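You operate a simulated robot arm through the tools that you are given. There is no shell and no other tool. Be economical: measure what you need, move in short steps, check, and stop when the job is done.

Carry out the task below with a simulated robot arm. There is one attempt and no reset: what you move stays moved.

## Task
Find the warmer resistor block with the tester and put it in RECHECK.
Fine: measure both blocks on the bench; tester back in its place and switched off.

The check looks at the end state, three seconds after you hand in, the way a careful person would. Anything else that was tipped, shoved, dropped, spilled or broken makes it a failure.

## Robot
A 7-joint arm with a vacuum gripper on a trunk, on a base that drives. Base frame: it is fixed to the floor where the robot stands at the start and does not move with it; the origin is under the middle of the robot, x ahead of it, y to its left, z up; the surface under the hand at the start is at about z = 0.72. Lengths are in m, angles in rad, forces in N, time in s.
With the tool pointing down near the work surface it reaches from about 0.1 to 0.62 m from the robot's upright axis, wherever it stands. Its first joint turns from -1.204 to 3.002 rad. Places, roughly: inside of the recheck tray [0.3, -0.1, 0.7]; power key of the black tester [0.6, -0.1, 0.7]. Payload 1.06 kg.
Tool frame: the origin (TCP) lies in the middle of the cups' lips, and z points out of the cups. The gripper has 1 cup of 0.024 m across, covering 0.024 by 0.024 m (tool x, y); the bellows give 0.008 m. With the vacuum on, a cup seals on a smooth face that it is pressed against (1 to 4 N); it does not hold porous or soft things. The pull reaches 23 N.
Orientation is that of the tool frame in the base frame, as a unit quaternion [w, x, y, z]. With the cups facing straight down, the tool's x points along the base's -x, its y along +y and its z along -z.

## Interface
- The arm moves only by the tool apply_moves. Its argument "deltas" is a list of rows, each an object of numbers (a shift or turn left out is 0, a gripper value left out holds the last): "rx", "ry", "rz": the turn, a rotation vector about the base's x, y, z in rad; "x", "y", "z": the shift along the base's x, y, z in m; "vacuum": the vacuum: 1 switches it on, -1 off. In form: [{"rx": .., "ry": .., "rz": .., "x": .., "y": .., "z": .., "vacuum": ..}, ...]. A call has 1 to 10 rows; each row is the pose to reach, as a shift and turn from the pose commanded when the call began. Rows are played at 5 a second. More than 0.05 m and 0.15 rad between two rows, or a gripper value outside its range, and nothing of the call is played. A pose out of reach is approached as far as the arm can. The call stops where the force on the tool passes 60 N (or 10 N more than at its start, if that is more) or the arm is blocked; 0.2 s more then pass. The pull builds up within a second once a cup has sealed. Time passes only in rows, and 0.2 s behind the last, so rows that repeat a pose give it time. It gives the time, the measured TCP pose, the force on the tool (base axes) and the pull of the vacuum at its end, in the units of the frame above (readings bear some noise), with the torque about the TCP (base axes, N m) and any sound that the robot's microphone picked up.
- Cameras (640 x 400 px; columns grow to the right, rows downward): "scene" is now at [0.1788, -0.0155, 1.1984]; the picture's right is [-0.18, -0.98, 0.00], its down [-0.60, 0.11, -0.79] and it looks along [0.78, -0.15, -0.61] (base axes); focal length 222 px, centre (320, 200). "wrist" rides on the gripper at [0.078, 0.019, -0.096] in the tool frame; the picture's right is [-0.24, 0.97, 0.00], its down [-0.71, -0.17, -0.69] and it looks along [-0.67, -0.16, 0.73] (tool axes); focal length 243 px, centre (320, 200). There is no depth. A picture from a camera that has moved, and an enlarged one, comes with that camera's place and axes in the base frame and with its lens. The place of the scene camera against the robot may be out by one fixed shift of up to 0.018 m in any direction.
- snapshot(camera): a new picture of that camera. The clock stands still meanwhile.
- lift_body(by): slides the trunk up (or, below 0, down) by that many m; the arm and the scene camera ride with it, the base frame stays. It gives what a move gives, with no picture.
- roll_base(legs): drives the robot by 1 to 6 legs, each [ahead, left, turn to the left] in m, m and rad, along the robot's own axes; the way and the turn of a leg run together, so that a leg with both is an arc; at most 1.5 m and 3.142 rad a leg. The arm and the cameras ride along, it lands a little off, and it stops where it bumps. It gives what a move gives.
- pan_tilt(pan, tilt): turns the head with the scene camera to pan (to the left, within 1.396 rad either way) and tilt (down, from -0.506 to 1.204), counted from straight ahead of the robot. It gives what a move gives.
- inspect(camera, box): a new picture of the part [left, top, right, bottom] of that camera's present view, enlarged. The clock stands still meanwhile.
- finish_job(): hands the job in; it is judged then, once.

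Work in short steps. Places have to be worked out from the pictures, the camera data and where the tool is seen: move nearer, look again, correct. Check each grasp and each placing, and mend what went wrong. You have 120 turns and 90 pictures in all, those below and enlarged ones among them. Switch the vacuum off and draw the arm clear of the work before you hand the job in, unless the task says otherwise; then end with one line.

The tools are called after "Emit:" by a JSON object that holds its "fn" and its "kwargs". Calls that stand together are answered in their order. apply_moves: Moves the arm, as the interface text tells. Its arguments: {"type":"object","properties":{"deltas":{"type":"array","items":{"type":"object","properties":{"rx":{"type":"number"},"ry":{"type":"number"},"rz":{"type":"number"},"x":{"type":"number"},"y":{"type":"number"},"z":{"type":"number"},"vacuum":{"type":"number"}}}}},"required":["deltas"]} The other tools are called the same way: lift_body (by) slides the trunk up or down; roll_base (legs) drives the base; pan_tilt (pan, tilt) turns the head that bears the scene camera; snapshot (camera) takes a picture; inspect (camera, box) takes an enlarged picture of a part of a camera's view; finish_job () hands the job in.

At the start:

```text
time: 0.0
tcp_pos: [0.4576, -0.0456, 1.0428]
orientation: [0.0, 0.001, 1.0, 0.001]
contact_force: [-1.0, -0.6, 0.5]
wrist_torque: [-0.02, 0.01, 0.03]
pull: 0.2
trunk travel left (down, up): [-0.35, 0.142]
robot x, y, heading: [0.0021, -0.0018, 0.002]
head pan, tilt: [-0.185, 0.656]
```

scene: 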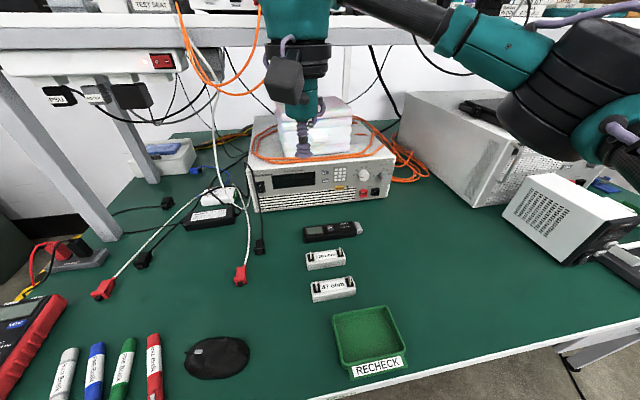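
wrist: 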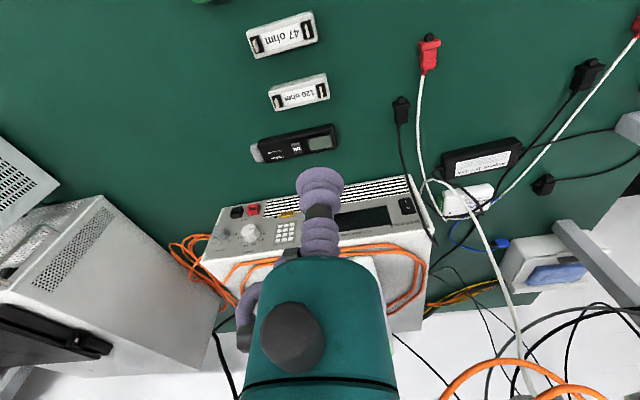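

I'll look closely at the tester and the blocks first.

Emit:
{"fn": "inspect", "kwargs": {"camera": "wrist", "box": [220, 0, 380, 180]}}

Emit:
{"fn": "inspect", "kwargs": {"camera": "scene", "box": [280, 200, 420, 390]}}

```text
2.22 times, centred on (300, 90) of wrist
camera zoom: at [0.3799, -0.0281, 1.1385], right [0.24, 0.97, 0.0], down [0.71, -0.17, 0.69], along [0.67, -0.16, -0.73], focal length 539 px, centre (364, 444)
```

zoom: 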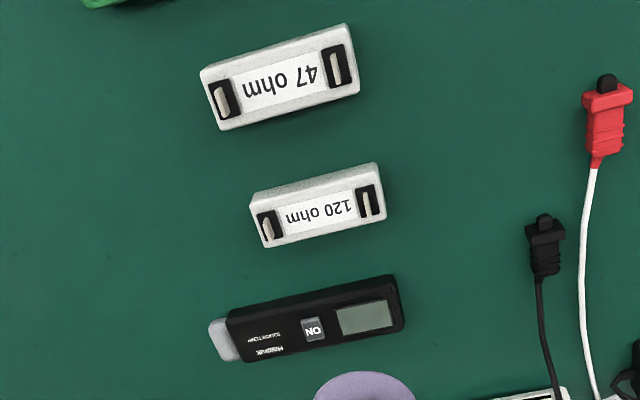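

```text
2.11 times, centred on (350, 295) of scene
camera zoom: at [0.1788, -0.0155, 1.1984], right [-0.18, -0.98, 0.0], down [-0.6, 0.11, -0.79], along [0.78, -0.15, -0.61], focal length 468 px, centre (257, 0)
```

zoom: 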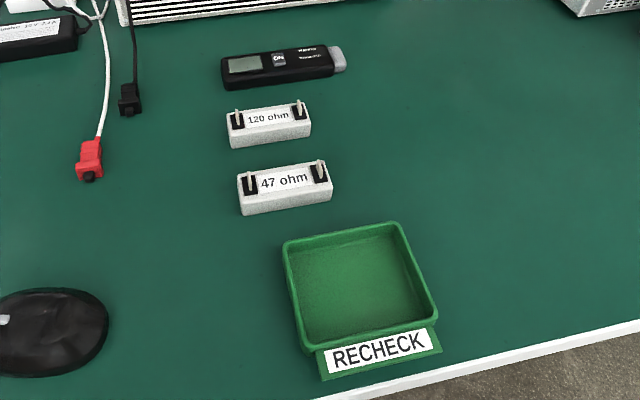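

The tester is a thermometer pen lying along y, tip towards -y, key near (0.605, -0.127). The 120 ohm block is at about (0.507, -0.09) and the 47 ohm block at about (0.43, -0.09). I'll move over the tester for a closer look.

Emit:
{"fn": "apply_moves", "kwargs": {"deltas": [{"x": 0.03, "y": -0.02, "z": -0.02}, {"x": 0.06, "y": -0.04, "z": -0.045}, {"x": 0.08, "y": -0.06, "z": -0.08}, {"x": 0.1, "y": -0.08, "z": -0.11}, {"x": 0.1, "y": -0.08, "z": -0.15}]}}

Emit:
{"fn": "snapshot", "kwargs": {"camera": "wrist"}}

Emit:
{"fn": "snapshot", "kwargs": {"camera": "scene"}}

```text
time: 1.2
tcp_pos: [0.5605, -0.1271, 0.8912]
orientation: [0.001, -0.002, 1.0, 0.0]
contact_force: [-0.2, 0.6, -0.5]
wrist_torque: [-0.02, -0.02, 0.0]
pull: 0.0
trunk travel left (down, up): [-0.35, 0.142]
robot x, y, heading: [0.0015, 0.0005, 0.003]
head pan, tilt: [-0.185, 0.656]
```

```text
85 pictures are left
camera wrist: at [0.4827, -0.1087, 0.9886], right [0.23, 0.97, 0.0], down [0.71, -0.17, 0.69], along [0.67, -0.16, -0.73], focal length 243 px, centre (320, 200)
```

wrist: 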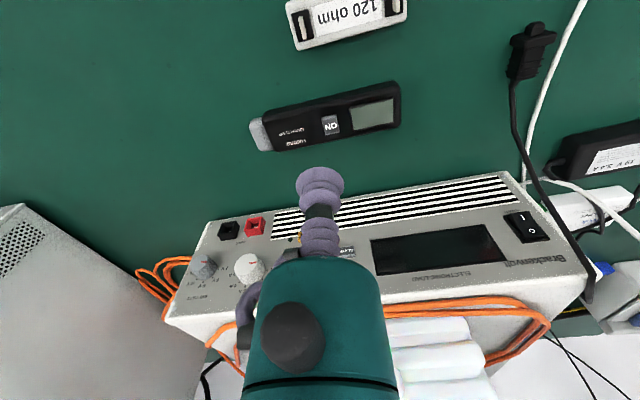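

```text
84 pictures are left
camera scene: at [0.1789, -0.0155, 1.1984], right [-0.18, -0.98, 0.0], down [-0.6, 0.11, -0.79], along [0.78, -0.15, -0.61], focal length 222 px, centre (320, 200)
```

scene: 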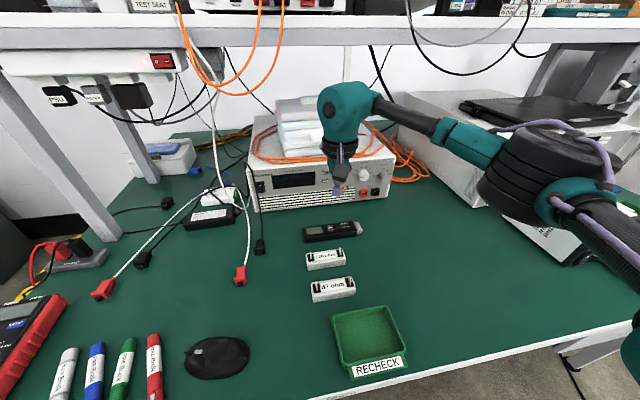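

Inspecting the tester markings.

Emit:
{"fn": "inspect", "kwargs": {"camera": "wrist", "box": [240, 70, 410, 170]}}

```text
3.76 times, centred on (325, 120) of wrist
camera zoom: at [0.4827, -0.1087, 0.9886], right [0.23, 0.97, 0.0], down [0.71, -0.17, 0.69], along [0.67, -0.16, -0.73], focal length 913 px, centre (301, 501)
```

zoom: 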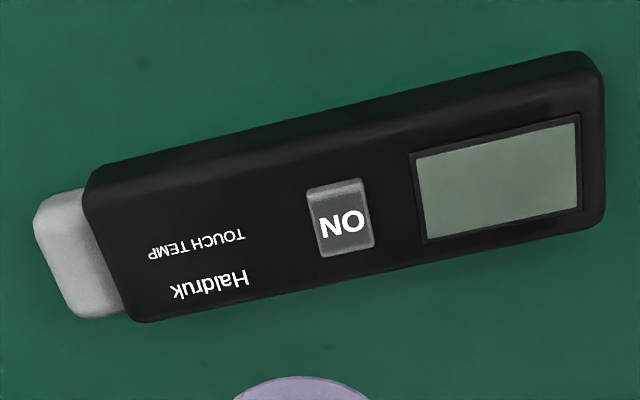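

It's a contact thermometer; the grey nose must touch the block. The tester sits at the reach limit, so I'll shift the base about 0.12 m to the right with the arm up.

Emit:
{"fn": "apply_moves", "kwargs": {"deltas": [{"x": -0.03, "z": 0.04}, {"x": -0.06, "z": 0.08}]}}

Emit:
{"fn": "roll_base", "kwargs": {"legs": [[0, -0.12, 0]]}}

Emit:
{"fn": "snapshot", "kwargs": {"camera": "scene"}}

```text
time: 1.8
tcp_pos: [0.4975, -0.1254, 0.975]
orientation: [0.0, -0.001, 1.0, 0.0]
contact_force: [0.1, 0.2, 0.3]
wrist_torque: [0.0, -0.01, 0.0]
pull: 0.1
trunk travel left (down, up): [-0.35, 0.142]
robot x, y, heading: [-0.0014, 0.0022, 0.002]
head pan, tilt: [-0.185, 0.656]
```

```text
time: 3.5
tcp_pos: [0.4985, -0.2487, 0.9729]
orientation: [0.0, 0.0, 1.0, 0.0]
contact_force: [-0.2, -0.5, 0.1]
wrist_torque: [0.01, 0.04, 0.03]
pull: 0.2
trunk travel left (down, up): [-0.35, 0.142]
robot x, y, heading: [-0.0002, -0.1233, 0.004]
head pan, tilt: [-0.185, 0.656]
```

```text
82 pictures are left
camera scene: at [0.1789, -0.1394, 1.1984], right [-0.18, -0.98, 0.0], down [-0.6, 0.11, -0.79], along [0.78, -0.14, -0.61], focal length 222 px, centre (320, 200)
```

scene: 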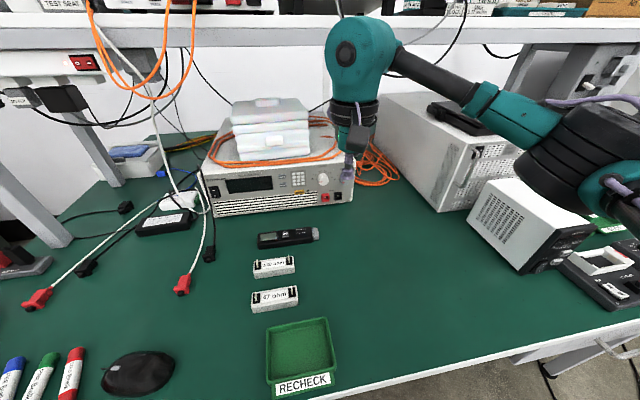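

Now move above the key, at (0.605, -0.126, 0.80).

Emit:
{"fn": "apply_moves", "kwargs": {"deltas": [{"x": 0.025, "y": 0.03, "z": -0.02}, {"x": 0.05, "y": 0.06, "z": -0.05}, {"x": 0.08, "y": 0.09, "z": -0.08}, {"x": 0.1065, "y": 0.123, "z": -0.1}, {"x": 0.1065, "y": 0.123, "z": -0.14}, {"x": 0.1065, "y": 0.123, "z": -0.173}]}}

Emit:
{"fn": "snapshot", "kwargs": {"camera": "wrist"}}

Emit:
{"fn": "inspect", "kwargs": {"camera": "scene", "box": [220, 180, 380, 280]}}

```text
refused: row 3 steps farther than a row can; nothing moved
```

```text
81 pictures are left
camera wrist: at [0.4202, -0.2314, 1.07], right [0.23, 0.97, 0.0], down [0.71, -0.17, 0.69], along [0.67, -0.16, -0.73], focal length 243 px, centre (320, 200)
```

wrist: 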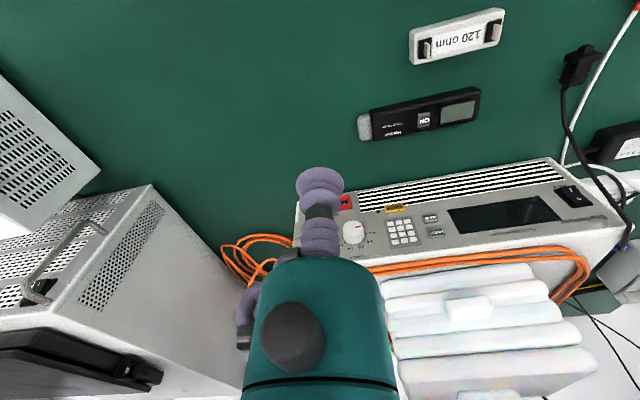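

```text
4.00 times, centred on (300, 230) of scene
camera zoom: at [0.1789, -0.1394, 1.1984], right [-0.18, -0.98, 0.0], down [-0.6, 0.11, -0.79], along [0.78, -0.14, -0.61], focal length 889 px, centre (400, 80)
```

zoom: 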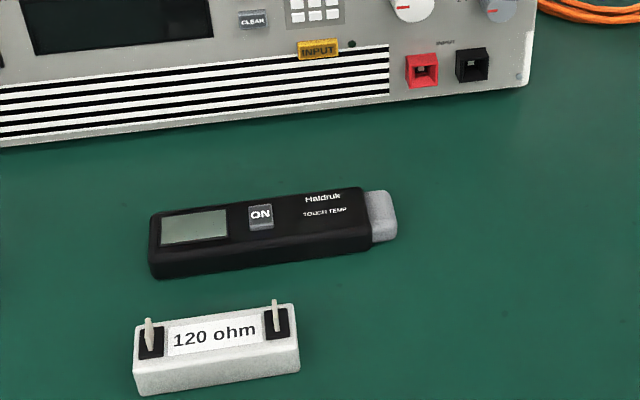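

Same path, split into smaller steps.

Emit:
{"fn": "apply_moves", "kwargs": {"deltas": [{"x": 0.025, "y": 0.03, "z": -0.02}, {"x": 0.05, "y": 0.055, "z": -0.045}, {"x": 0.075, "y": 0.08, "z": -0.075}, {"x": 0.095, "y": 0.105, "z": -0.1}, {"x": 0.1065, "y": 0.123, "z": -0.13}, {"x": 0.1065, "y": 0.123, "z": -0.173}]}}

Emit:
{"fn": "snapshot", "kwargs": {"camera": "wrist"}}

Emit:
{"fn": "inspect", "kwargs": {"camera": "scene", "box": [220, 180, 380, 280]}}

```text
time: 4.9
tcp_pos: [0.6047, -0.1273, 0.7989]
orientation: [0.0, 0.0, 1.0, 0.0]
contact_force: [0.1, 0.4, -0.4]
wrist_torque: [0.04, -0.01, 0.02]
pull: 0.1
trunk travel left (down, up): [-0.35, 0.142]
robot x, y, heading: [0.0002, -0.1227, 0.0]
head pan, tilt: [-0.185, 0.656]
```

```text
79 pictures are left
camera wrist: at [0.5272, -0.1085, 0.8943], right [0.23, 0.97, 0.0], down [0.71, -0.17, 0.69], along [0.67, -0.16, -0.73], focal length 243 px, centre (320, 200)
```

wrist: 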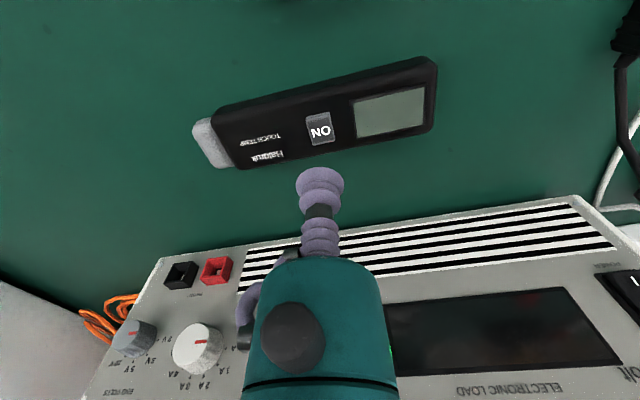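

```text
4.00 times, centred on (300, 230) of scene
camera zoom: at [0.179, -0.1392, 1.1984], right [-0.18, -0.98, 0.0], down [-0.6, 0.11, -0.79], along [0.78, -0.15, -0.61], focal length 889 px, centre (400, 80)
```

zoom: 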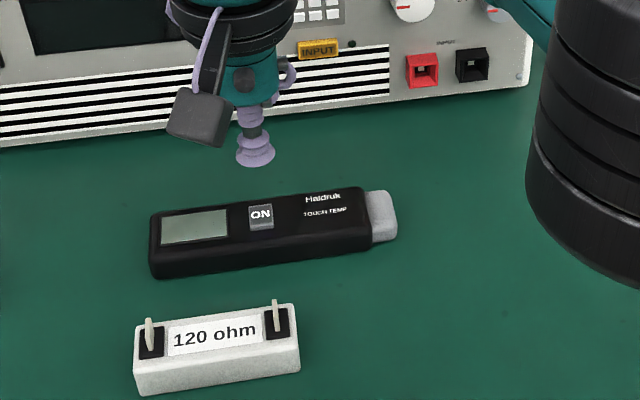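

The cup is aligned with the key, whose top is at z≈0.737. Descending until contact.

Emit:
{"fn": "apply_moves", "kwargs": {"deltas": [{"z": -0.02}, {"z": -0.04}, {"z": -0.05}, {"z": -0.056}]}}

Emit:
{"fn": "inspect", "kwargs": {"camera": "scene", "box": [220, 180, 380, 280]}}

```text
time: 5.9
tcp_pos: [0.603, -0.1255, 0.7455]
orientation: [0.001, -0.001, 1.0, 0.0]
contact_force: [1.7, -0.6, 1.2]
wrist_torque: [0.0, 0.01, -0.01]
pull: 0.1
trunk travel left (down, up): [-0.35, 0.142]
robot x, y, heading: [-0.0014, -0.1218, 0.002]
head pan, tilt: [-0.185, 0.656]
heard: click
```

```text
4.00 times, centred on (300, 230) of scene
camera zoom: at [0.1788, -0.1391, 1.1984], right [-0.18, -0.98, 0.0], down [-0.6, 0.11, -0.79], along [0.78, -0.15, -0.61], focal length 889 px, centre (400, 80)
```

zoom: 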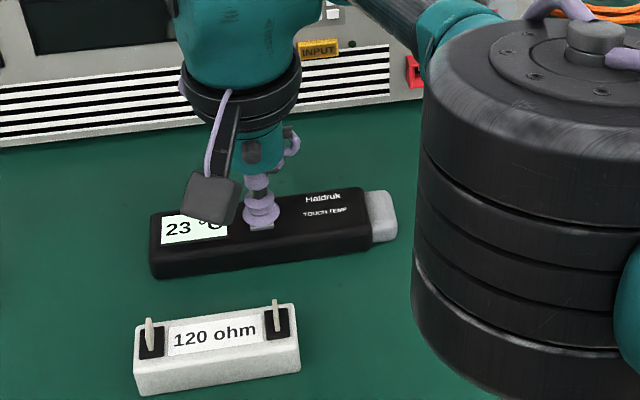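

Click heard and the display shows 23 °C, so it's on. I'll lift, shift to the body face between the key and the nose, and check before gripping.

Emit:
{"fn": "apply_moves", "kwargs": {"deltas": [{"z": 0.015}, {"z": 0.025}, {"x": 0.001, "y": -0.02, "z": 0.025}, {"x": 0.001, "y": -0.038, "z": 0.02}]}}

Emit:
{"fn": "inspect", "kwargs": {"camera": "wrist", "box": [220, 70, 480, 230]}}

Emit:
{"fn": "inspect", "kwargs": {"camera": "scene", "box": [220, 180, 380, 280]}}

```text
time: 6.9
tcp_pos: [0.6065, -0.1635, 0.7645]
orientation: [0.001, 0.0, 1.0, 0.0]
contact_force: [0.1, -0.1, -1.1]
wrist_torque: [0.02, 0.0, -0.01]
pull: 0.0
trunk travel left (down, up): [-0.35, 0.142]
robot x, y, heading: [0.0007, -0.1203, -0.0]
head pan, tilt: [-0.185, 0.656]
```

```text
2.46 times, centred on (350, 150) of wrist
camera zoom: at [0.5282, -0.1463, 0.8608], right [0.23, 0.97, 0.0], down [0.71, -0.17, 0.69], along [0.67, -0.16, -0.73], focal length 597 px, centre (246, 323)
```

zoom: 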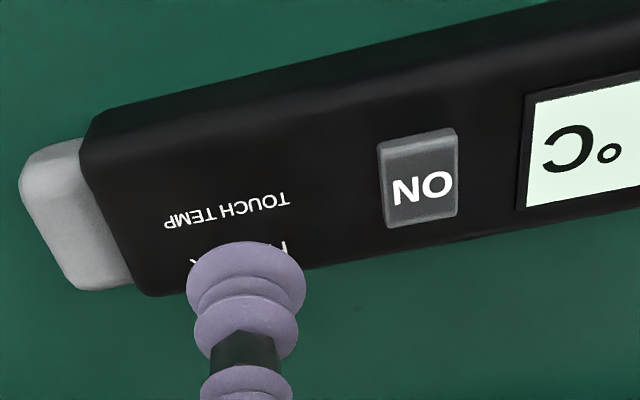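

```text
4.00 times, centred on (300, 230) of scene
camera zoom: at [0.1789, -0.1393, 1.1984], right [-0.18, -0.98, 0.0], down [-0.6, 0.11, -0.79], along [0.78, -0.14, -0.61], focal length 889 px, centre (400, 80)
```

zoom: 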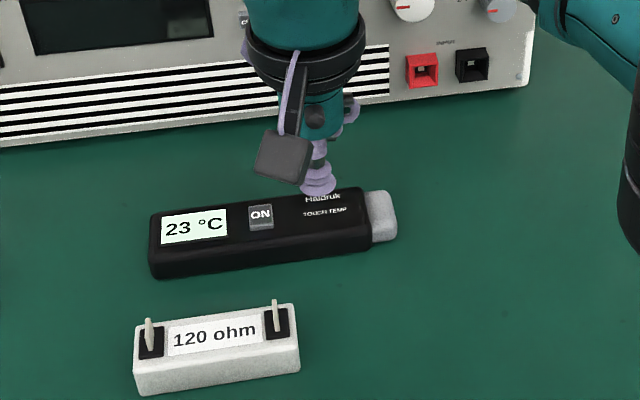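

Body centre line here is about x=0.601; shift slightly, descend with vacuum on.

Emit:
{"fn": "apply_moves", "kwargs": {"deltas": [{"x": -0.004, "vacuum": 1}, {"x": -0.004, "z": -0.015}, {"x": -0.004, "z": -0.022}, {"x": -0.004, "z": -0.026}, {"x": -0.004, "z": -0.026}, {"x": -0.004, "z": -0.026}]}}

```text
time: 8.3
tcp_pos: [0.6023, -0.1635, 0.7393]
orientation: [0.002, 0.0, 1.0, 0.0]
contact_force: [-1.0, -4.2, 17.8]
wrist_torque: [-0.03, 0.02, -0.01]
pull: 22.9
trunk travel left (down, up): [-0.35, 0.142]
robot x, y, heading: [-0.0002, -0.1255, 0.004]
head pan, tilt: [-0.185, 0.656]
```

Sealed at full pull. Lift and check.

Emit:
{"fn": "apply_moves", "kwargs": {"deltas": [{"z": 0.006}, {"z": 0.02}, {"z": 0.05}, {"z": 0.09}, {"z": 0.12}]}}

Emit:
{"fn": "snapshot", "kwargs": {"camera": "wrist"}}

Emit:
{"fn": "snapshot", "kwargs": {"camera": "scene"}}

```text
time: 9.5
tcp_pos: [0.6002, -0.1657, 0.8586]
orientation: [-0.001, -0.001, 1.0, 0.0]
contact_force: [-0.5, -0.6, -1.0]
wrist_torque: [-0.05, 0.01, -0.05]
pull: 22.5
trunk travel left (down, up): [-0.35, 0.142]
robot x, y, heading: [-0.0008, -0.1217, 0.001]
head pan, tilt: [-0.185, 0.656]
```

```text
74 pictures are left
camera wrist: at [0.5232, -0.148, 0.9549], right [0.23, 0.97, 0.0], down [0.71, -0.17, 0.69], along [0.67, -0.16, -0.73], focal length 243 px, centre (320, 200)
```

wrist: 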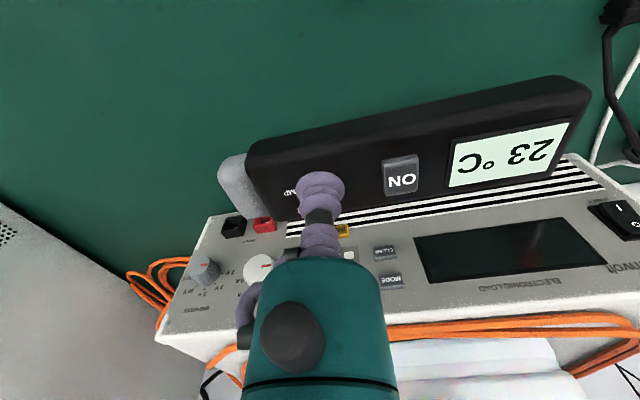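

```text
73 pictures are left
camera scene: at [0.1789, -0.1391, 1.1984], right [-0.18, -0.98, 0.0], down [-0.6, 0.11, -0.79], along [0.78, -0.15, -0.61], focal length 222 px, centre (320, 200)
```

scene: 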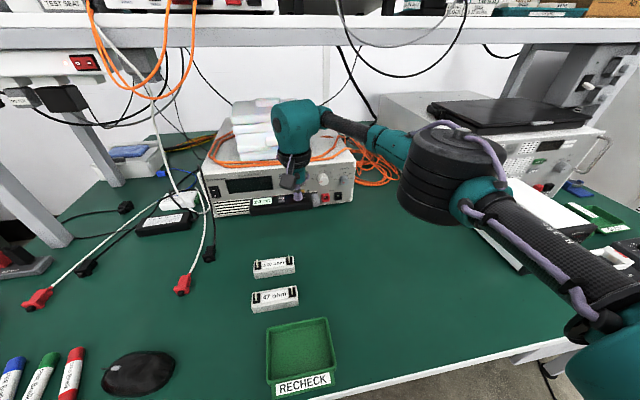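

Grasp holds and the display is readable from the wrist camera. Next I move back over the 120 ohm block while tilting the nose down about 0.8 rad about base x.

Emit:
{"fn": "apply_moves", "kwargs": {"deltas": [{"x": -0.02, "y": 0.0, "z": 0.02, "rx": 0.1}, {"x": -0.04, "y": 0.01, "z": 0.03, "rx": 0.22}, {"x": -0.06, "y": 0.03, "z": 0.03, "rx": 0.34}, {"x": -0.075, "y": 0.05, "z": 0.03, "rx": 0.46}, {"x": -0.091, "y": 0.07, "z": 0.03, "rx": 0.58}, {"x": -0.091, "y": 0.085, "z": 0.03, "rx": 0.7}, {"x": -0.091, "y": 0.095, "z": 0.03, "rx": 0.8}, {"x": -0.091, "y": 0.095, "z": 0.03, "rx": 0.8}]}}

Emit:
{"fn": "snapshot", "kwargs": {"camera": "wrist"}}

Emit:
{"fn": "inspect", "kwargs": {"camera": "scene", "box": [200, 160, 400, 320]}}

```text
time: 11.3
tcp_pos: [0.5108, -0.068, 0.889]
orientation: [0.001, -0.001, 0.92, 0.391]
contact_force: [-0.1, 0.0, -1.0]
wrist_torque: [-0.03, 0.04, 0.01]
pull: 22.7
trunk travel left (down, up): [-0.35, 0.142]
robot x, y, heading: [-0.0023, -0.1261, 0.007]
head pan, tilt: [-0.185, 0.656]
```

```text
72 pictures are left
camera wrist: at [0.4319, -0.1252, 0.9695], right [0.23, 0.68, 0.7], down [0.71, -0.61, 0.35], along [0.67, 0.41, -0.62], focal length 243 px, centre (320, 200)
```

wrist: 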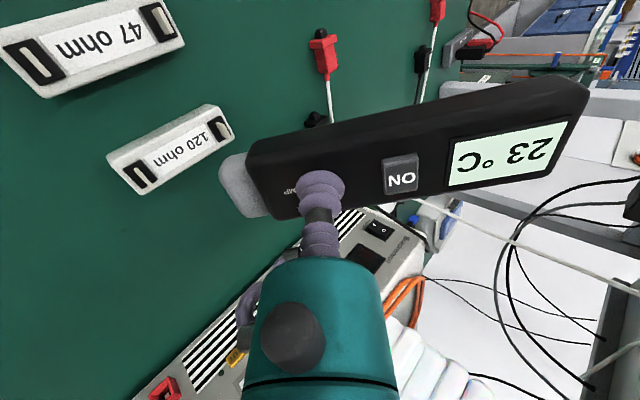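

```text
2.50 times, centred on (300, 240) of scene
camera zoom: at [0.179, -0.1392, 1.1984], right [-0.18, -0.98, 0.0], down [-0.6, 0.11, -0.79], along [0.78, -0.15, -0.61], focal length 556 px, centre (370, 100)
```

zoom: 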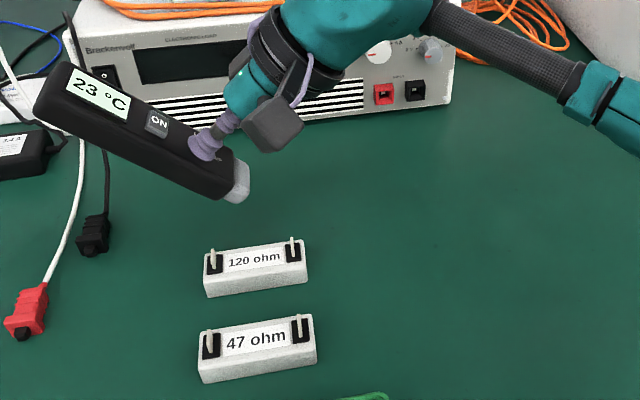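

Nose tip computed at about (0.511, -0.09, 0.84), over the 120 ohm block. Lowering part of the way and checking.

Emit:
{"fn": "apply_moves", "kwargs": {"deltas": [{"z": -0.025}, {"z": -0.05}, {"z": -0.07}, {"z": -0.07}]}}

Emit:
{"fn": "snapshot", "kwargs": {"camera": "wrist"}}

Emit:
{"fn": "inspect", "kwargs": {"camera": "scene", "box": [220, 190, 360, 290]}}

```text
time: 12.3
tcp_pos: [0.5081, -0.0685, 0.819]
orientation: [0.0, 0.001, 0.922, 0.388]
contact_force: [0.4, -0.2, -2.1]
wrist_torque: [0.0, 0.03, 0.03]
pull: 22.8
trunk travel left (down, up): [-0.35, 0.142]
robot x, y, heading: [-0.0017, -0.1255, -0.001]
head pan, tilt: [-0.185, 0.656]
```

```text
70 pictures are left
camera wrist: at [0.4303, -0.1248, 0.8992], right [0.23, 0.68, 0.7], down [0.71, -0.61, 0.36], along [0.67, 0.41, -0.62], focal length 243 px, centre (320, 200)
```

wrist: 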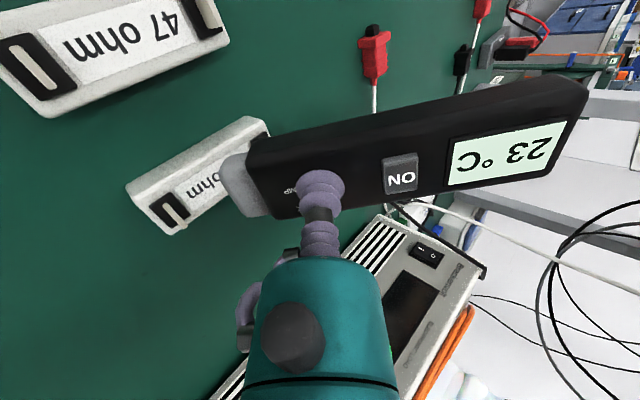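

```text
4.00 times, centred on (290, 240) of scene
camera zoom: at [0.179, -0.1391, 1.1984], right [-0.18, -0.98, 0.0], down [-0.6, 0.11, -0.79], along [0.78, -0.15, -0.61], focal length 889 px, centre (440, 40)
```

zoom: 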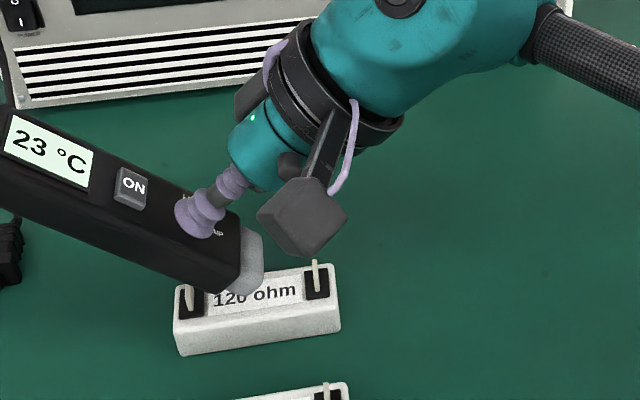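

Nose is about 25 mm above the label; shift +0.006 in x and lower in fine steps until contact.

Emit:
{"fn": "apply_moves", "kwargs": {"deltas": [{"x": 0.006, "z": -0.01}, {"x": 0.006, "z": -0.016}, {"x": 0.006, "z": -0.02}]}}

Emit:
{"fn": "inspect", "kwargs": {"camera": "scene", "box": [220, 190, 360, 290]}}

```text
time: 13.1
tcp_pos: [0.5168, -0.0696, 0.7989]
orientation: [0.0, -0.001, 0.921, 0.389]
contact_force: [-0.5, 0.9, -1.3]
wrist_torque: [-0.02, 0.01, 0.02]
pull: 22.6
trunk travel left (down, up): [-0.35, 0.142]
robot x, y, heading: [-0.002, -0.122, 0.0]
head pan, tilt: [-0.185, 0.656]
```

```text
4.00 times, centred on (290, 240) of scene
camera zoom: at [0.179, -0.1391, 1.1984], right [-0.18, -0.98, 0.0], down [-0.6, 0.11, -0.79], along [0.78, -0.15, -0.61], focal length 889 px, centre (440, 40)
```

zoom: 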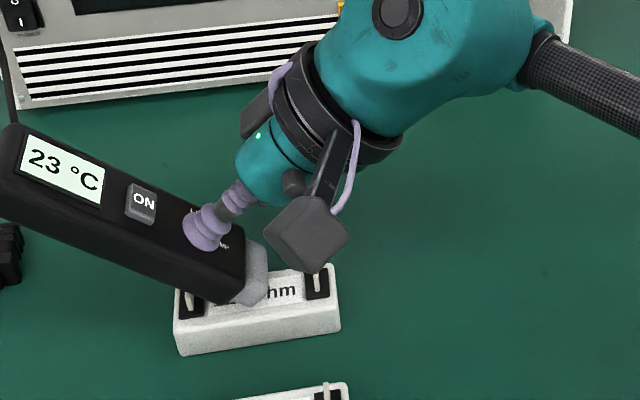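

Not touching yet; continue in millimetre steps.

Emit:
{"fn": "apply_moves", "kwargs": {"deltas": [{"z": -0.002}, {"z": -0.004}, {"z": -0.005}]}}

Emit:
{"fn": "inspect", "kwargs": {"camera": "wrist", "box": [100, 60, 600, 280]}}

```text
time: 13.9
tcp_pos: [0.517, -0.0694, 0.7973]
orientation: [0.001, -0.001, 0.921, 0.39]
contact_force: [-1.7, 2.1, 8.8]
wrist_torque: [-0.16, 0.07, -0.01]
pull: 22.8
trunk travel left (down, up): [-0.35, 0.142]
robot x, y, heading: [-0.002, -0.1238, -0.003]
head pan, tilt: [-0.185, 0.656]
```

```text
1.28 times, centred on (350, 170) of wrist
camera zoom: at [0.4384, -0.1253, 0.8766], right [0.23, 0.68, 0.7], down [0.71, -0.61, 0.36], along [0.67, 0.41, -0.62], focal length 311 px, centre (282, 238)
```

zoom: 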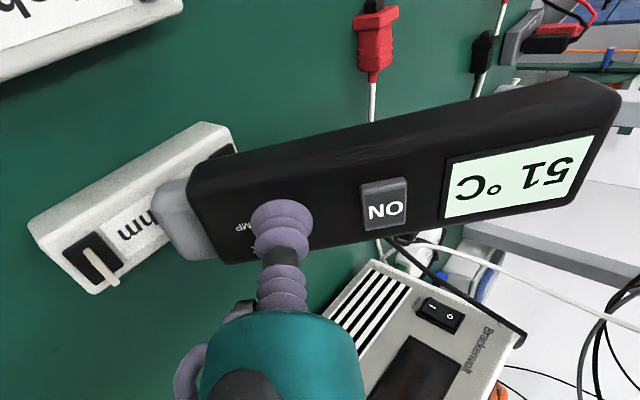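

Contact at about 10 N, the reading is jumping. Ease by 2 mm, hold a moment, and read through the scene camera.

Emit:
{"fn": "apply_moves", "kwargs": {"deltas": [{"z": 0.001}, {"z": 0.001}, {"z": 0.001}, {"z": 0.001}, {"z": 0.001}, {"z": 0.001}, {"z": 0.001}, {"z": 0.001}, {"z": 0.001}, {"z": 0.001}]}}

Emit:
{"fn": "inspect", "kwargs": {"camera": "scene", "box": [210, 190, 350, 290]}}

```text
time: 16.1
tcp_pos: [0.5162, -0.0696, 0.7959]
orientation: [0.001, -0.001, 0.921, 0.389]
contact_force: [0.7, 2.7, 6.5]
wrist_torque: [-0.1, 0.01, 0.02]
pull: 22.7
trunk travel left (down, up): [-0.35, 0.142]
robot x, y, heading: [-0.0011, -0.1242, 0.003]
head pan, tilt: [-0.185, 0.656]
```

```text
4.00 times, centred on (280, 240) of scene
camera zoom: at [0.1785, -0.139, 1.1985], right [-0.18, -0.98, 0.0], down [-0.6, 0.11, -0.79], along [0.78, -0.15, -0.61], focal length 889 px, centre (480, 40)
```

zoom: 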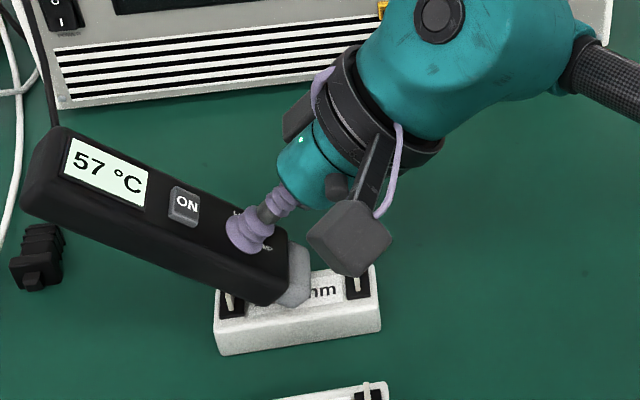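

57 °C and possibly still settling; hold another 2 s and read again.

Emit:
{"fn": "apply_moves", "kwargs": {"deltas": [{"z": 0.0}, {"z": 0.0}, {"z": 0.0}, {"z": 0.0}, {"z": 0.0}, {"z": 0.0}, {"z": 0.0}, {"z": 0.0}, {"z": 0.0}, {"z": 0.0}]}}

Emit:
{"fn": "inspect", "kwargs": {"camera": "scene", "box": [210, 190, 350, 290]}}

```text
time: 18.3
tcp_pos: [0.5165, -0.0701, 0.7957]
orientation: [0.001, 0.0, 0.921, 0.389]
contact_force: [-0.5, -0.2, 4.4]
wrist_torque: [-0.11, 0.04, -0.01]
pull: 22.6
trunk travel left (down, up): [-0.35, 0.142]
robot x, y, heading: [-0.0005, -0.1226, -0.002]
head pan, tilt: [-0.185, 0.656]
```

```text
4.00 times, centred on (280, 240) of scene
camera zoom: at [0.1786, -0.1391, 1.1984], right [-0.18, -0.98, 0.0], down [-0.6, 0.11, -0.79], along [0.78, -0.15, -0.61], focal length 889 px, centre (480, 40)
```

zoom: 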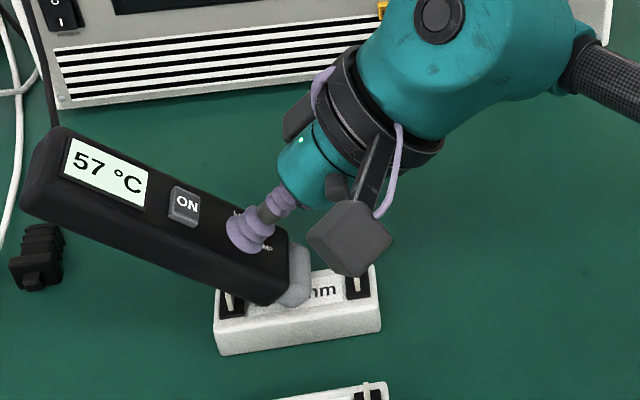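

120 ohm reads 57 °C, steady. Lift, shift -0.08 in x over the 47 ohm block, and look.

Emit:
{"fn": "apply_moves", "kwargs": {"deltas": [{"z": 0.02}, {"z": 0.05}, {"x": -0.03, "z": 0.055}, {"x": -0.06, "z": 0.055}, {"x": -0.08, "z": 0.055}, {"x": -0.08, "z": 0.035}]}}

Emit:
{"fn": "snapshot", "kwargs": {"camera": "wrist"}}

Emit:
{"fn": "inspect", "kwargs": {"camera": "scene", "box": [200, 200, 360, 320]}}

```text
time: 19.7
tcp_pos: [0.4372, -0.0689, 0.8269]
orientation: [0.001, -0.001, 0.921, 0.389]
contact_force: [-1.1, -0.2, -1.9]
wrist_torque: [-0.05, -0.03, 0.0]
pull: 23.0
trunk travel left (down, up): [-0.35, 0.142]
robot x, y, heading: [0.0014, -0.1254, -0.002]
head pan, tilt: [-0.185, 0.656]
```

```text
64 pictures are left
camera wrist: at [0.3589, -0.125, 0.908], right [0.23, 0.68, 0.7], down [0.71, -0.61, 0.36], along [0.67, 0.41, -0.62], focal length 243 px, centre (320, 200)
```

wrist: 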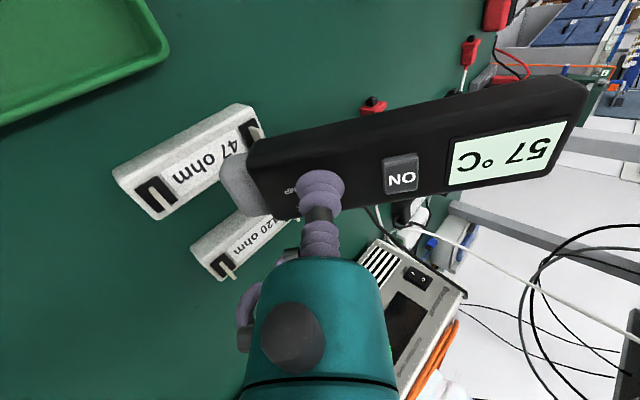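

```text
3.33 times, centred on (280, 260) of scene
camera zoom: at [0.179, -0.1392, 1.1984], right [-0.18, -0.98, 0.0], down [-0.6, 0.11, -0.79], along [0.78, -0.15, -0.61], focal length 741 px, centre (453, 0)
```

zoom: 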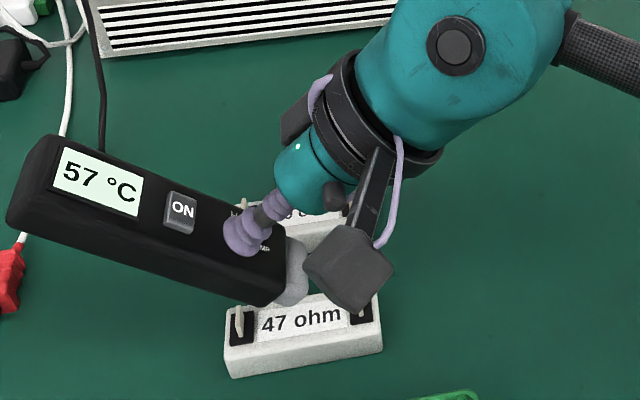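

Display holds the last value. Nose lines up with the 47 ohm label; lowering carefully.

Emit:
{"fn": "apply_moves", "kwargs": {"deltas": [{"x": 0.002, "z": -0.01}, {"x": 0.002, "z": -0.018}, {"x": 0.002, "z": -0.022}, {"x": 0.002, "z": -0.025}]}}

Emit:
{"fn": "inspect", "kwargs": {"camera": "scene", "box": [200, 200, 360, 320]}}

```text
time: 20.7
tcp_pos: [0.439, -0.068, 0.8046]
orientation: [0.001, 0.0, 0.921, 0.389]
contact_force: [0.2, 0.1, -1.3]
wrist_torque: [-0.06, 0.01, 0.01]
pull: 23.2
trunk travel left (down, up): [-0.35, 0.142]
robot x, y, heading: [-0.0009, -0.1272, -0.002]
head pan, tilt: [-0.185, 0.656]
```

```text
3.33 times, centred on (280, 260) of scene
camera zoom: at [0.179, -0.1391, 1.1984], right [-0.18, -0.98, 0.0], down [-0.6, 0.11, -0.79], along [0.78, -0.15, -0.61], focal length 741 px, centre (453, 0)
```

zoom: 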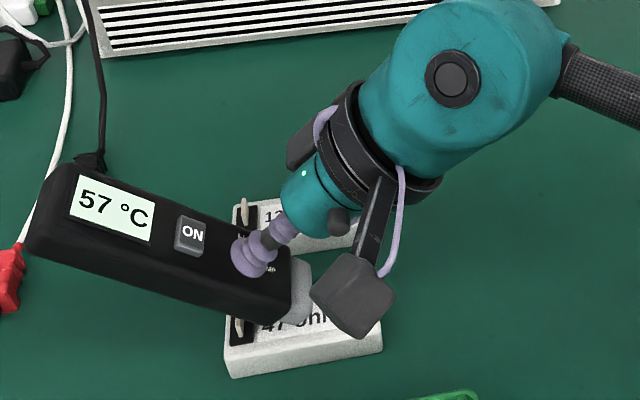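

Close, no contact yet. A few more millimetres.

Emit:
{"fn": "apply_moves", "kwargs": {"deltas": [{"z": -0.003}, {"z": -0.005}, {"z": -0.007}]}}

```text
time: 21.5
tcp_pos: [0.4386, -0.0692, 0.7989]
orientation: [0.001, -0.001, 0.921, 0.389]
contact_force: [0.0, -0.8, -2.3]
wrist_torque: [-0.05, 0.02, -0.01]
pull: 23.4
trunk travel left (down, up): [-0.35, 0.142]
robot x, y, heading: [0.0011, -0.1235, 0.002]
head pan, tilt: [-0.185, 0.656]
```

Still free; continue.

Emit:
{"fn": "apply_moves", "kwargs": {"deltas": [{"z": -0.002}, {"z": -0.004}, {"z": -0.004}]}}

```text
time: 22.3
tcp_pos: [0.4383, -0.0692, 0.7969]
orientation: [0.002, -0.001, 0.92, 0.391]
contact_force: [2.5, 5.6, 13.4]
wrist_torque: [-0.13, 0.01, 0.03]
pull: 22.5
trunk travel left (down, up): [-0.35, 0.142]
robot x, y, heading: [-0.0026, -0.1249, -0.001]
head pan, tilt: [-0.185, 0.656]
```

Contact. Ease 1.5 mm, hold 2+ s and read.

Emit:
{"fn": "apply_moves", "kwargs": {"deltas": [{"z": 0.0015}, {"z": 0.0015}, {"z": 0.0015}, {"z": 0.0015}, {"z": 0.0015}, {"z": 0.0015}, {"z": 0.0015}, {"z": 0.0015}, {"z": 0.0015}, {"z": 0.0015}]}}

Emit:
{"fn": "inspect", "kwargs": {"camera": "scene", "box": [200, 200, 360, 320]}}

```text
time: 24.5
tcp_pos: [0.439, -0.0702, 0.7969]
orientation: [0.0, 0.0, 0.921, 0.389]
contact_force: [-0.2, 1.7, 4.1]
wrist_torque: [-0.07, 0.04, -0.04]
pull: 22.8
trunk travel left (down, up): [-0.35, 0.142]
robot x, y, heading: [-0.0011, -0.1243, 0.003]
head pan, tilt: [-0.185, 0.656]
```

```text
3.33 times, centred on (280, 260) of scene
camera zoom: at [0.1787, -0.1391, 1.1984], right [-0.18, -0.98, 0.0], down [-0.6, 0.11, -0.79], along [0.78, -0.15, -0.61], focal length 741 px, centre (453, 0)
```

zoom: 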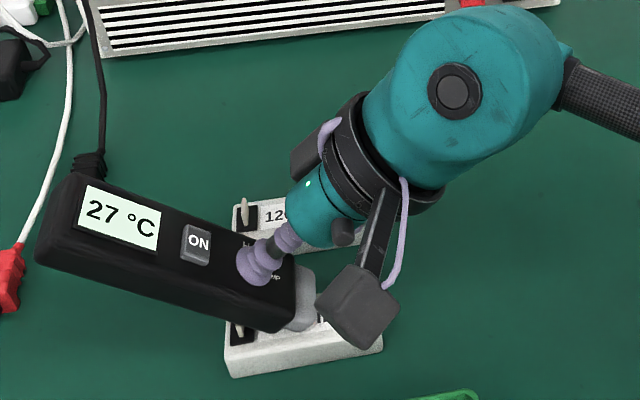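

It reads 27 °C; hold 2 s more to confirm it has settled.

Emit:
{"fn": "apply_moves", "kwargs": {"deltas": [{"z": 0}, {"z": 0}, {"z": 0}, {"z": 0}, {"z": 0}, {"z": 0}, {"z": 0}, {"z": 0}, {"z": 0}, {"z": 0}]}}

Emit:
{"fn": "inspect", "kwargs": {"camera": "scene", "box": [200, 200, 360, 320]}}

```text
time: 26.7
tcp_pos: [0.439, -0.0698, 0.7965]
orientation: [0.0, 0.0, 0.921, 0.389]
contact_force: [-0.2, -0.9, 0.5]
wrist_torque: [-0.11, 0.01, -0.02]
pull: 22.7
trunk travel left (down, up): [-0.35, 0.142]
robot x, y, heading: [0.0032, -0.123, 0.001]
head pan, tilt: [-0.185, 0.656]
```

```text
3.33 times, centred on (280, 260) of scene
camera zoom: at [0.1789, -0.1392, 1.1984], right [-0.18, -0.98, 0.0], down [-0.6, 0.11, -0.79], along [0.78, -0.15, -0.61], focal length 741 px, centre (453, 0)
```

zoom: 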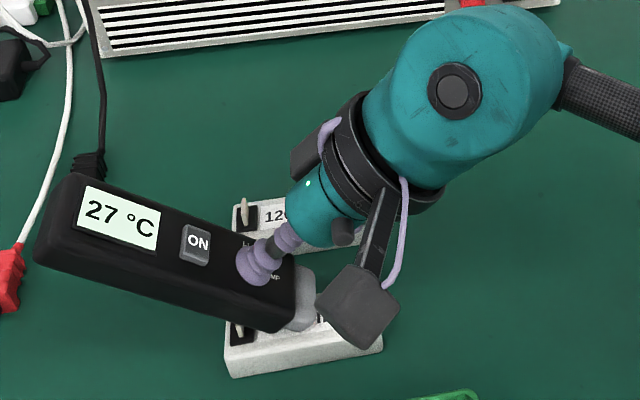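

The 120 ohm block is warmer (57 vs 27 °C). Lift off, level the tester and carry it back above its place.

Emit:
{"fn": "apply_moves", "kwargs": {"deltas": [{"z": 0.02}, {"z": 0.055}, {"x": 0.02, "y": -0.01, "z": 0.085, "rx": -0.1}, {"x": 0.045, "y": -0.025, "z": 0.09, "rx": -0.22}, {"x": 0.07, "y": -0.04, "z": 0.09, "rx": -0.34}, {"x": 0.1, "y": -0.055, "z": 0.09, "rx": -0.47}, {"x": 0.125, "y": -0.07, "z": 0.09, "rx": -0.6}, {"x": 0.15, "y": -0.085, "z": 0.085, "rx": -0.72}, {"x": 0.1635, "y": -0.0945, "z": 0.06, "rx": -0.8}, {"x": 0.1635, "y": -0.0945, "z": 0.03, "rx": -0.8}]}}

Emit:
{"fn": "snapshot", "kwargs": {"camera": "wrist"}}

Emit:
{"fn": "inspect", "kwargs": {"camera": "scene", "box": [220, 180, 380, 280]}}

```text
time: 28.9
tcp_pos: [0.605, -0.1644, 0.8247]
orientation: [0.001, -0.001, 1.0, -0.001]
contact_force: [-0.6, -0.4, -1.8]
wrist_torque: [-0.05, -0.01, 0.01]
pull: 23.1
trunk travel left (down, up): [-0.35, 0.142]
robot x, y, heading: [-0.0016, -0.1197, 0.007]
head pan, tilt: [-0.185, 0.656]
```

```text
59 pictures are left
camera wrist: at [0.5273, -0.1468, 0.9205], right [0.23, 0.97, 0.0], down [0.71, -0.17, 0.69], along [0.67, -0.16, -0.73], focal length 243 px, centre (320, 200)
```

wrist: 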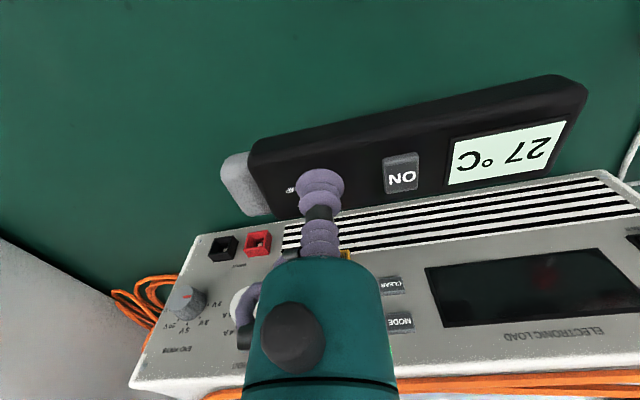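

```text
4.00 times, centred on (300, 230) of scene
camera zoom: at [0.1791, -0.1392, 1.1983], right [-0.18, -0.98, 0.0], down [-0.6, 0.11, -0.79], along [0.78, -0.15, -0.61], focal length 889 px, centre (400, 80)
```

zoom: 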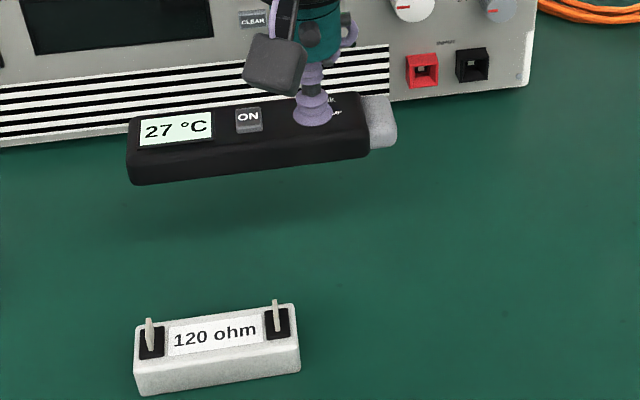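

Level and above its place. Lower to z≈0.741.

Emit:
{"fn": "apply_moves", "kwargs": {"deltas": [{"x": -0.002, "z": -0.04}, {"x": -0.002, "z": -0.07}, {"x": -0.002, "z": -0.079}, {"x": -0.002, "z": -0.082}]}}

Emit:
{"fn": "inspect", "kwargs": {"camera": "scene", "box": [220, 180, 380, 280]}}

```text
time: 29.9
tcp_pos: [0.6007, -0.1655, 0.7431]
orientation: [0.0, -0.001, 1.0, 0.0]
contact_force: [-0.8, 0.3, -1.3]
wrist_torque: [-0.04, -0.03, -0.01]
pull: 22.7
trunk travel left (down, up): [-0.35, 0.142]
robot x, y, heading: [-0.0033, -0.125, 0.002]
head pan, tilt: [-0.185, 0.656]
```

```text
4.00 times, centred on (300, 230) of scene
camera zoom: at [0.179, -0.1392, 1.1984], right [-0.18, -0.98, 0.0], down [-0.6, 0.11, -0.79], along [0.78, -0.15, -0.61], focal length 889 px, centre (400, 80)
```

zoom: 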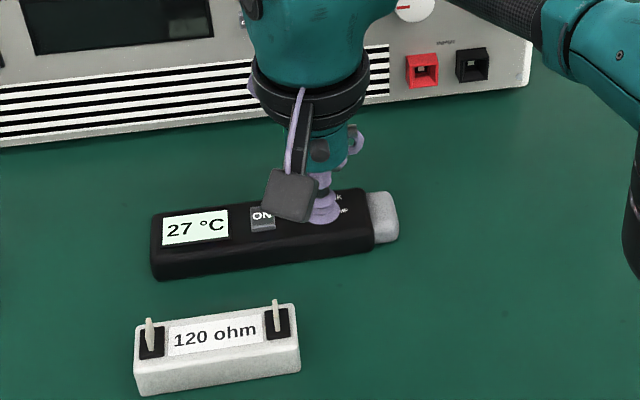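

Within 1–2 mm of the original outline. Nudge, lower to contact.

Emit:
{"fn": "apply_moves", "kwargs": {"deltas": [{"x": 0.001, "y": 0.001, "z": -0.002}, {"x": 0.001, "y": 0.001, "z": -0.004}]}}

```text
time: 30.5
tcp_pos: [0.601, -0.1641, 0.7421]
orientation: [0.003, 0.0, 1.0, 0.001]
contact_force: [2.3, -3.7, 17.8]
wrist_torque: [-0.03, 0.03, -0.04]
pull: 23.5
trunk travel left (down, up): [-0.35, 0.142]
robot x, y, heading: [0.0026, -0.1251, 0.0]
head pan, tilt: [-0.185, 0.656]
```

Seated. Release the vacuum, wait, and lift.

Emit:
{"fn": "apply_moves", "kwargs": {"deltas": [{"z": 0.002, "vacuum": -1}, {"z": 0.002}, {"z": 0.002}, {"z": 0.002}, {"z": 0.006}, {"z": 0.015}, {"z": 0.03}, {"y": 0.02, "z": 0.03}, {"x": 0.001, "y": 0.038, "z": 0.03}]}}

Emit:
{"fn": "snapshot", "kwargs": {"camera": "wrist"}}

Emit:
{"fn": "inspect", "kwargs": {"camera": "scene", "box": [220, 180, 380, 280]}}

```text
time: 32.5
tcp_pos: [0.6034, -0.1242, 0.7709]
orientation: [0.0, -0.001, 1.0, 0.0]
contact_force: [-0.5, -0.3, -0.2]
wrist_torque: [-0.01, 0.01, -0.01]
pull: 0.2
trunk travel left (down, up): [-0.35, 0.142]
robot x, y, heading: [-0.0001, -0.1224, -0.001]
head pan, tilt: [-0.185, 0.656]
```

```text
56 pictures are left
camera wrist: at [0.5255, -0.1058, 0.8663], right [0.23, 0.97, 0.0], down [0.71, -0.17, 0.69], along [0.67, -0.16, -0.73], focal length 243 px, centre (320, 200)
```

wrist: 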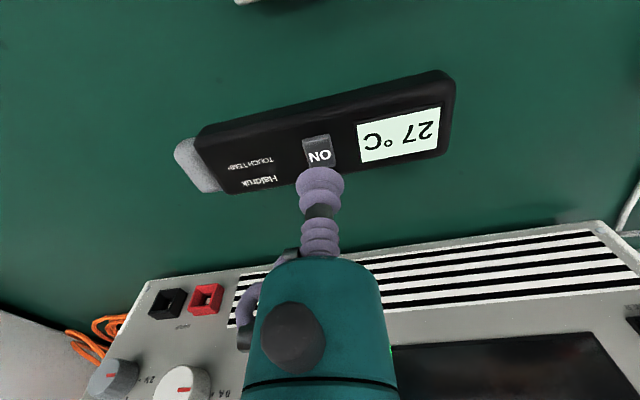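

```text
4.00 times, centred on (300, 230) of scene
camera zoom: at [0.1788, -0.1389, 1.1984], right [-0.18, -0.98, 0.0], down [-0.6, 0.11, -0.79], along [0.78, -0.15, -0.61], focal length 889 px, centre (400, 80)
```

zoom: 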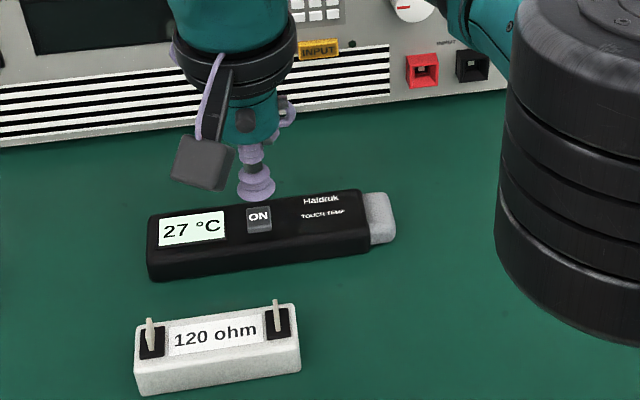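

Tester is back within about 1 mm. The key is under the cup; press once.

Emit:
{"fn": "apply_moves", "kwargs": {"deltas": [{"y": -0.001, "z": -0.015}, {"y": -0.001, "z": -0.022}, {"y": -0.001, "z": -0.0265}]}}

Emit:
{"fn": "inspect", "kwargs": {"camera": "scene", "box": [220, 180, 380, 280]}}

```text
time: 33.3
tcp_pos: [0.6015, -0.1264, 0.7439]
orientation: [0.0, -0.002, 1.0, 0.001]
contact_force: [1.0, 0.3, 2.1]
wrist_torque: [0.03, 0.01, -0.06]
pull: 0.1
trunk travel left (down, up): [-0.35, 0.142]
robot x, y, heading: [-0.0039, -0.1232, -0.002]
head pan, tilt: [-0.185, 0.656]
heard: click
```

```text
4.00 times, centred on (300, 230) of scene
camera zoom: at [0.1788, -0.1392, 1.1984], right [-0.18, -0.98, 0.0], down [-0.6, 0.11, -0.79], along [0.78, -0.15, -0.61], focal length 889 px, centre (400, 80)
```

zoom: 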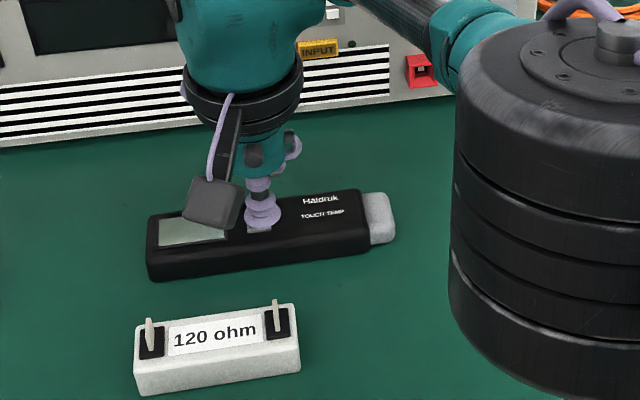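

Click, display off. Rise and move over the 120 ohm block at (0.51, -0.094), staying high.

Emit:
{"fn": "apply_moves", "kwargs": {"deltas": [{"z": 0.02}, {"z": 0.05}, {"x": -0.03, "y": 0.01, "z": 0.07}, {"x": -0.06, "y": 0.02, "z": 0.07}, {"x": -0.092, "y": 0.032, "z": 0.065}, {"x": -0.092, "y": 0.032, "z": 0.065}]}}

Emit:
{"fn": "snapshot", "kwargs": {"camera": "wrist"}}

Emit:
{"fn": "snapshot", "kwargs": {"camera": "scene"}}

```text
time: 34.7
tcp_pos: [0.5059, -0.0902, 0.8077]
orientation: [0.001, 0.001, 1.0, -0.001]
contact_force: [0.1, 0.2, 0.2]
wrist_torque: [-0.02, 0.03, 0.02]
pull: 0.0
trunk travel left (down, up): [-0.35, 0.142]
robot x, y, heading: [-0.0011, -0.1235, 0.002]
head pan, tilt: [-0.185, 0.656]
```

```text
53 pictures are left
camera wrist: at [0.4285, -0.0733, 0.9033], right [0.23, 0.97, 0.0], down [0.71, -0.17, 0.69], along [0.67, -0.16, -0.73], focal length 243 px, centre (320, 200)
```

wrist: 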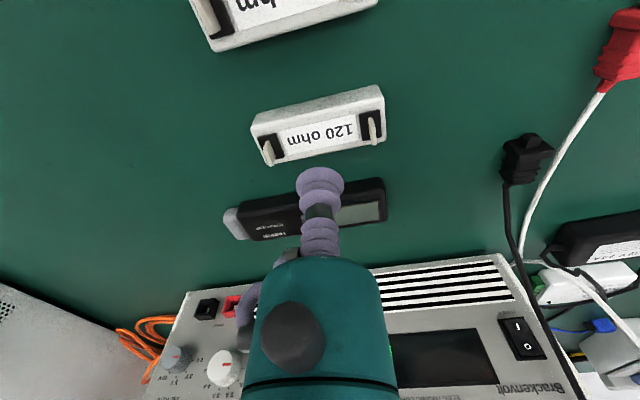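

```text
52 pictures are left
camera scene: at [0.1789, -0.1392, 1.1984], right [-0.18, -0.98, 0.0], down [-0.6, 0.11, -0.79], along [0.78, -0.15, -0.61], focal length 222 px, centre (320, 200)
```

scene: 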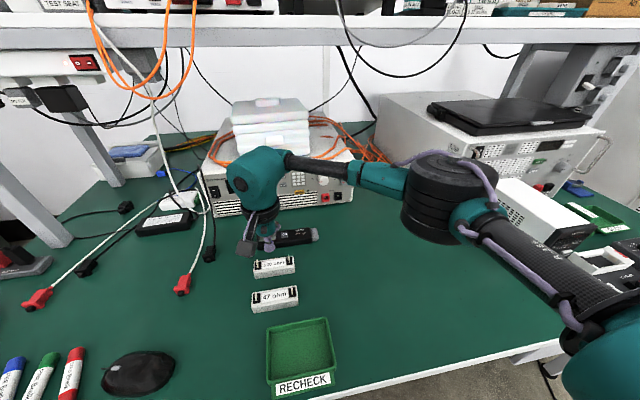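

Label centre at (0.510, -0.092), top z≈0.748; the cup fits between the terminals. Descend with vacuum on.

Emit:
{"fn": "apply_moves", "kwargs": {"deltas": [{"x": 0.003, "y": -0.002, "z": -0.03, "vacuum": 1}, {"x": 0.003, "y": -0.002, "z": -0.05}, {"x": 0.003, "y": -0.002, "z": -0.058}, {"x": 0.003, "y": -0.002, "z": -0.061}, {"x": 0.003, "y": -0.002, "z": -0.061}]}}

Emit:
{"fn": "inspect", "kwargs": {"camera": "wrist", "box": [220, 80, 420, 240]}}

```text
time: 35.9
tcp_pos: [0.512, -0.0948, 0.7461]
orientation: [0.001, 0.0, 1.0, 0.0]
contact_force: [-0.2, 0.8, 3.6]
wrist_torque: [0.04, 0.01, -0.03]
pull: 22.9
trunk travel left (down, up): [-0.35, 0.142]
robot x, y, heading: [-0.0014, -0.1224, 0.0]
head pan, tilt: [-0.185, 0.656]
```

```text
2.50 times, centred on (320, 160) of wrist
camera zoom: at [0.4344, -0.0772, 0.8424], right [0.23, 0.97, 0.0], down [0.71, -0.17, 0.69], along [0.67, -0.16, -0.73], focal length 606 px, centre (320, 300)
```

zoom: 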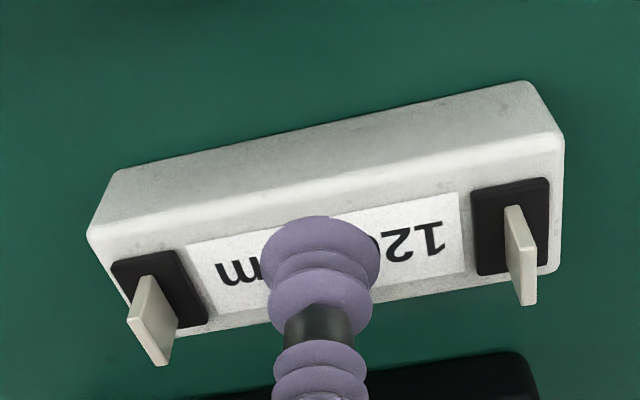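

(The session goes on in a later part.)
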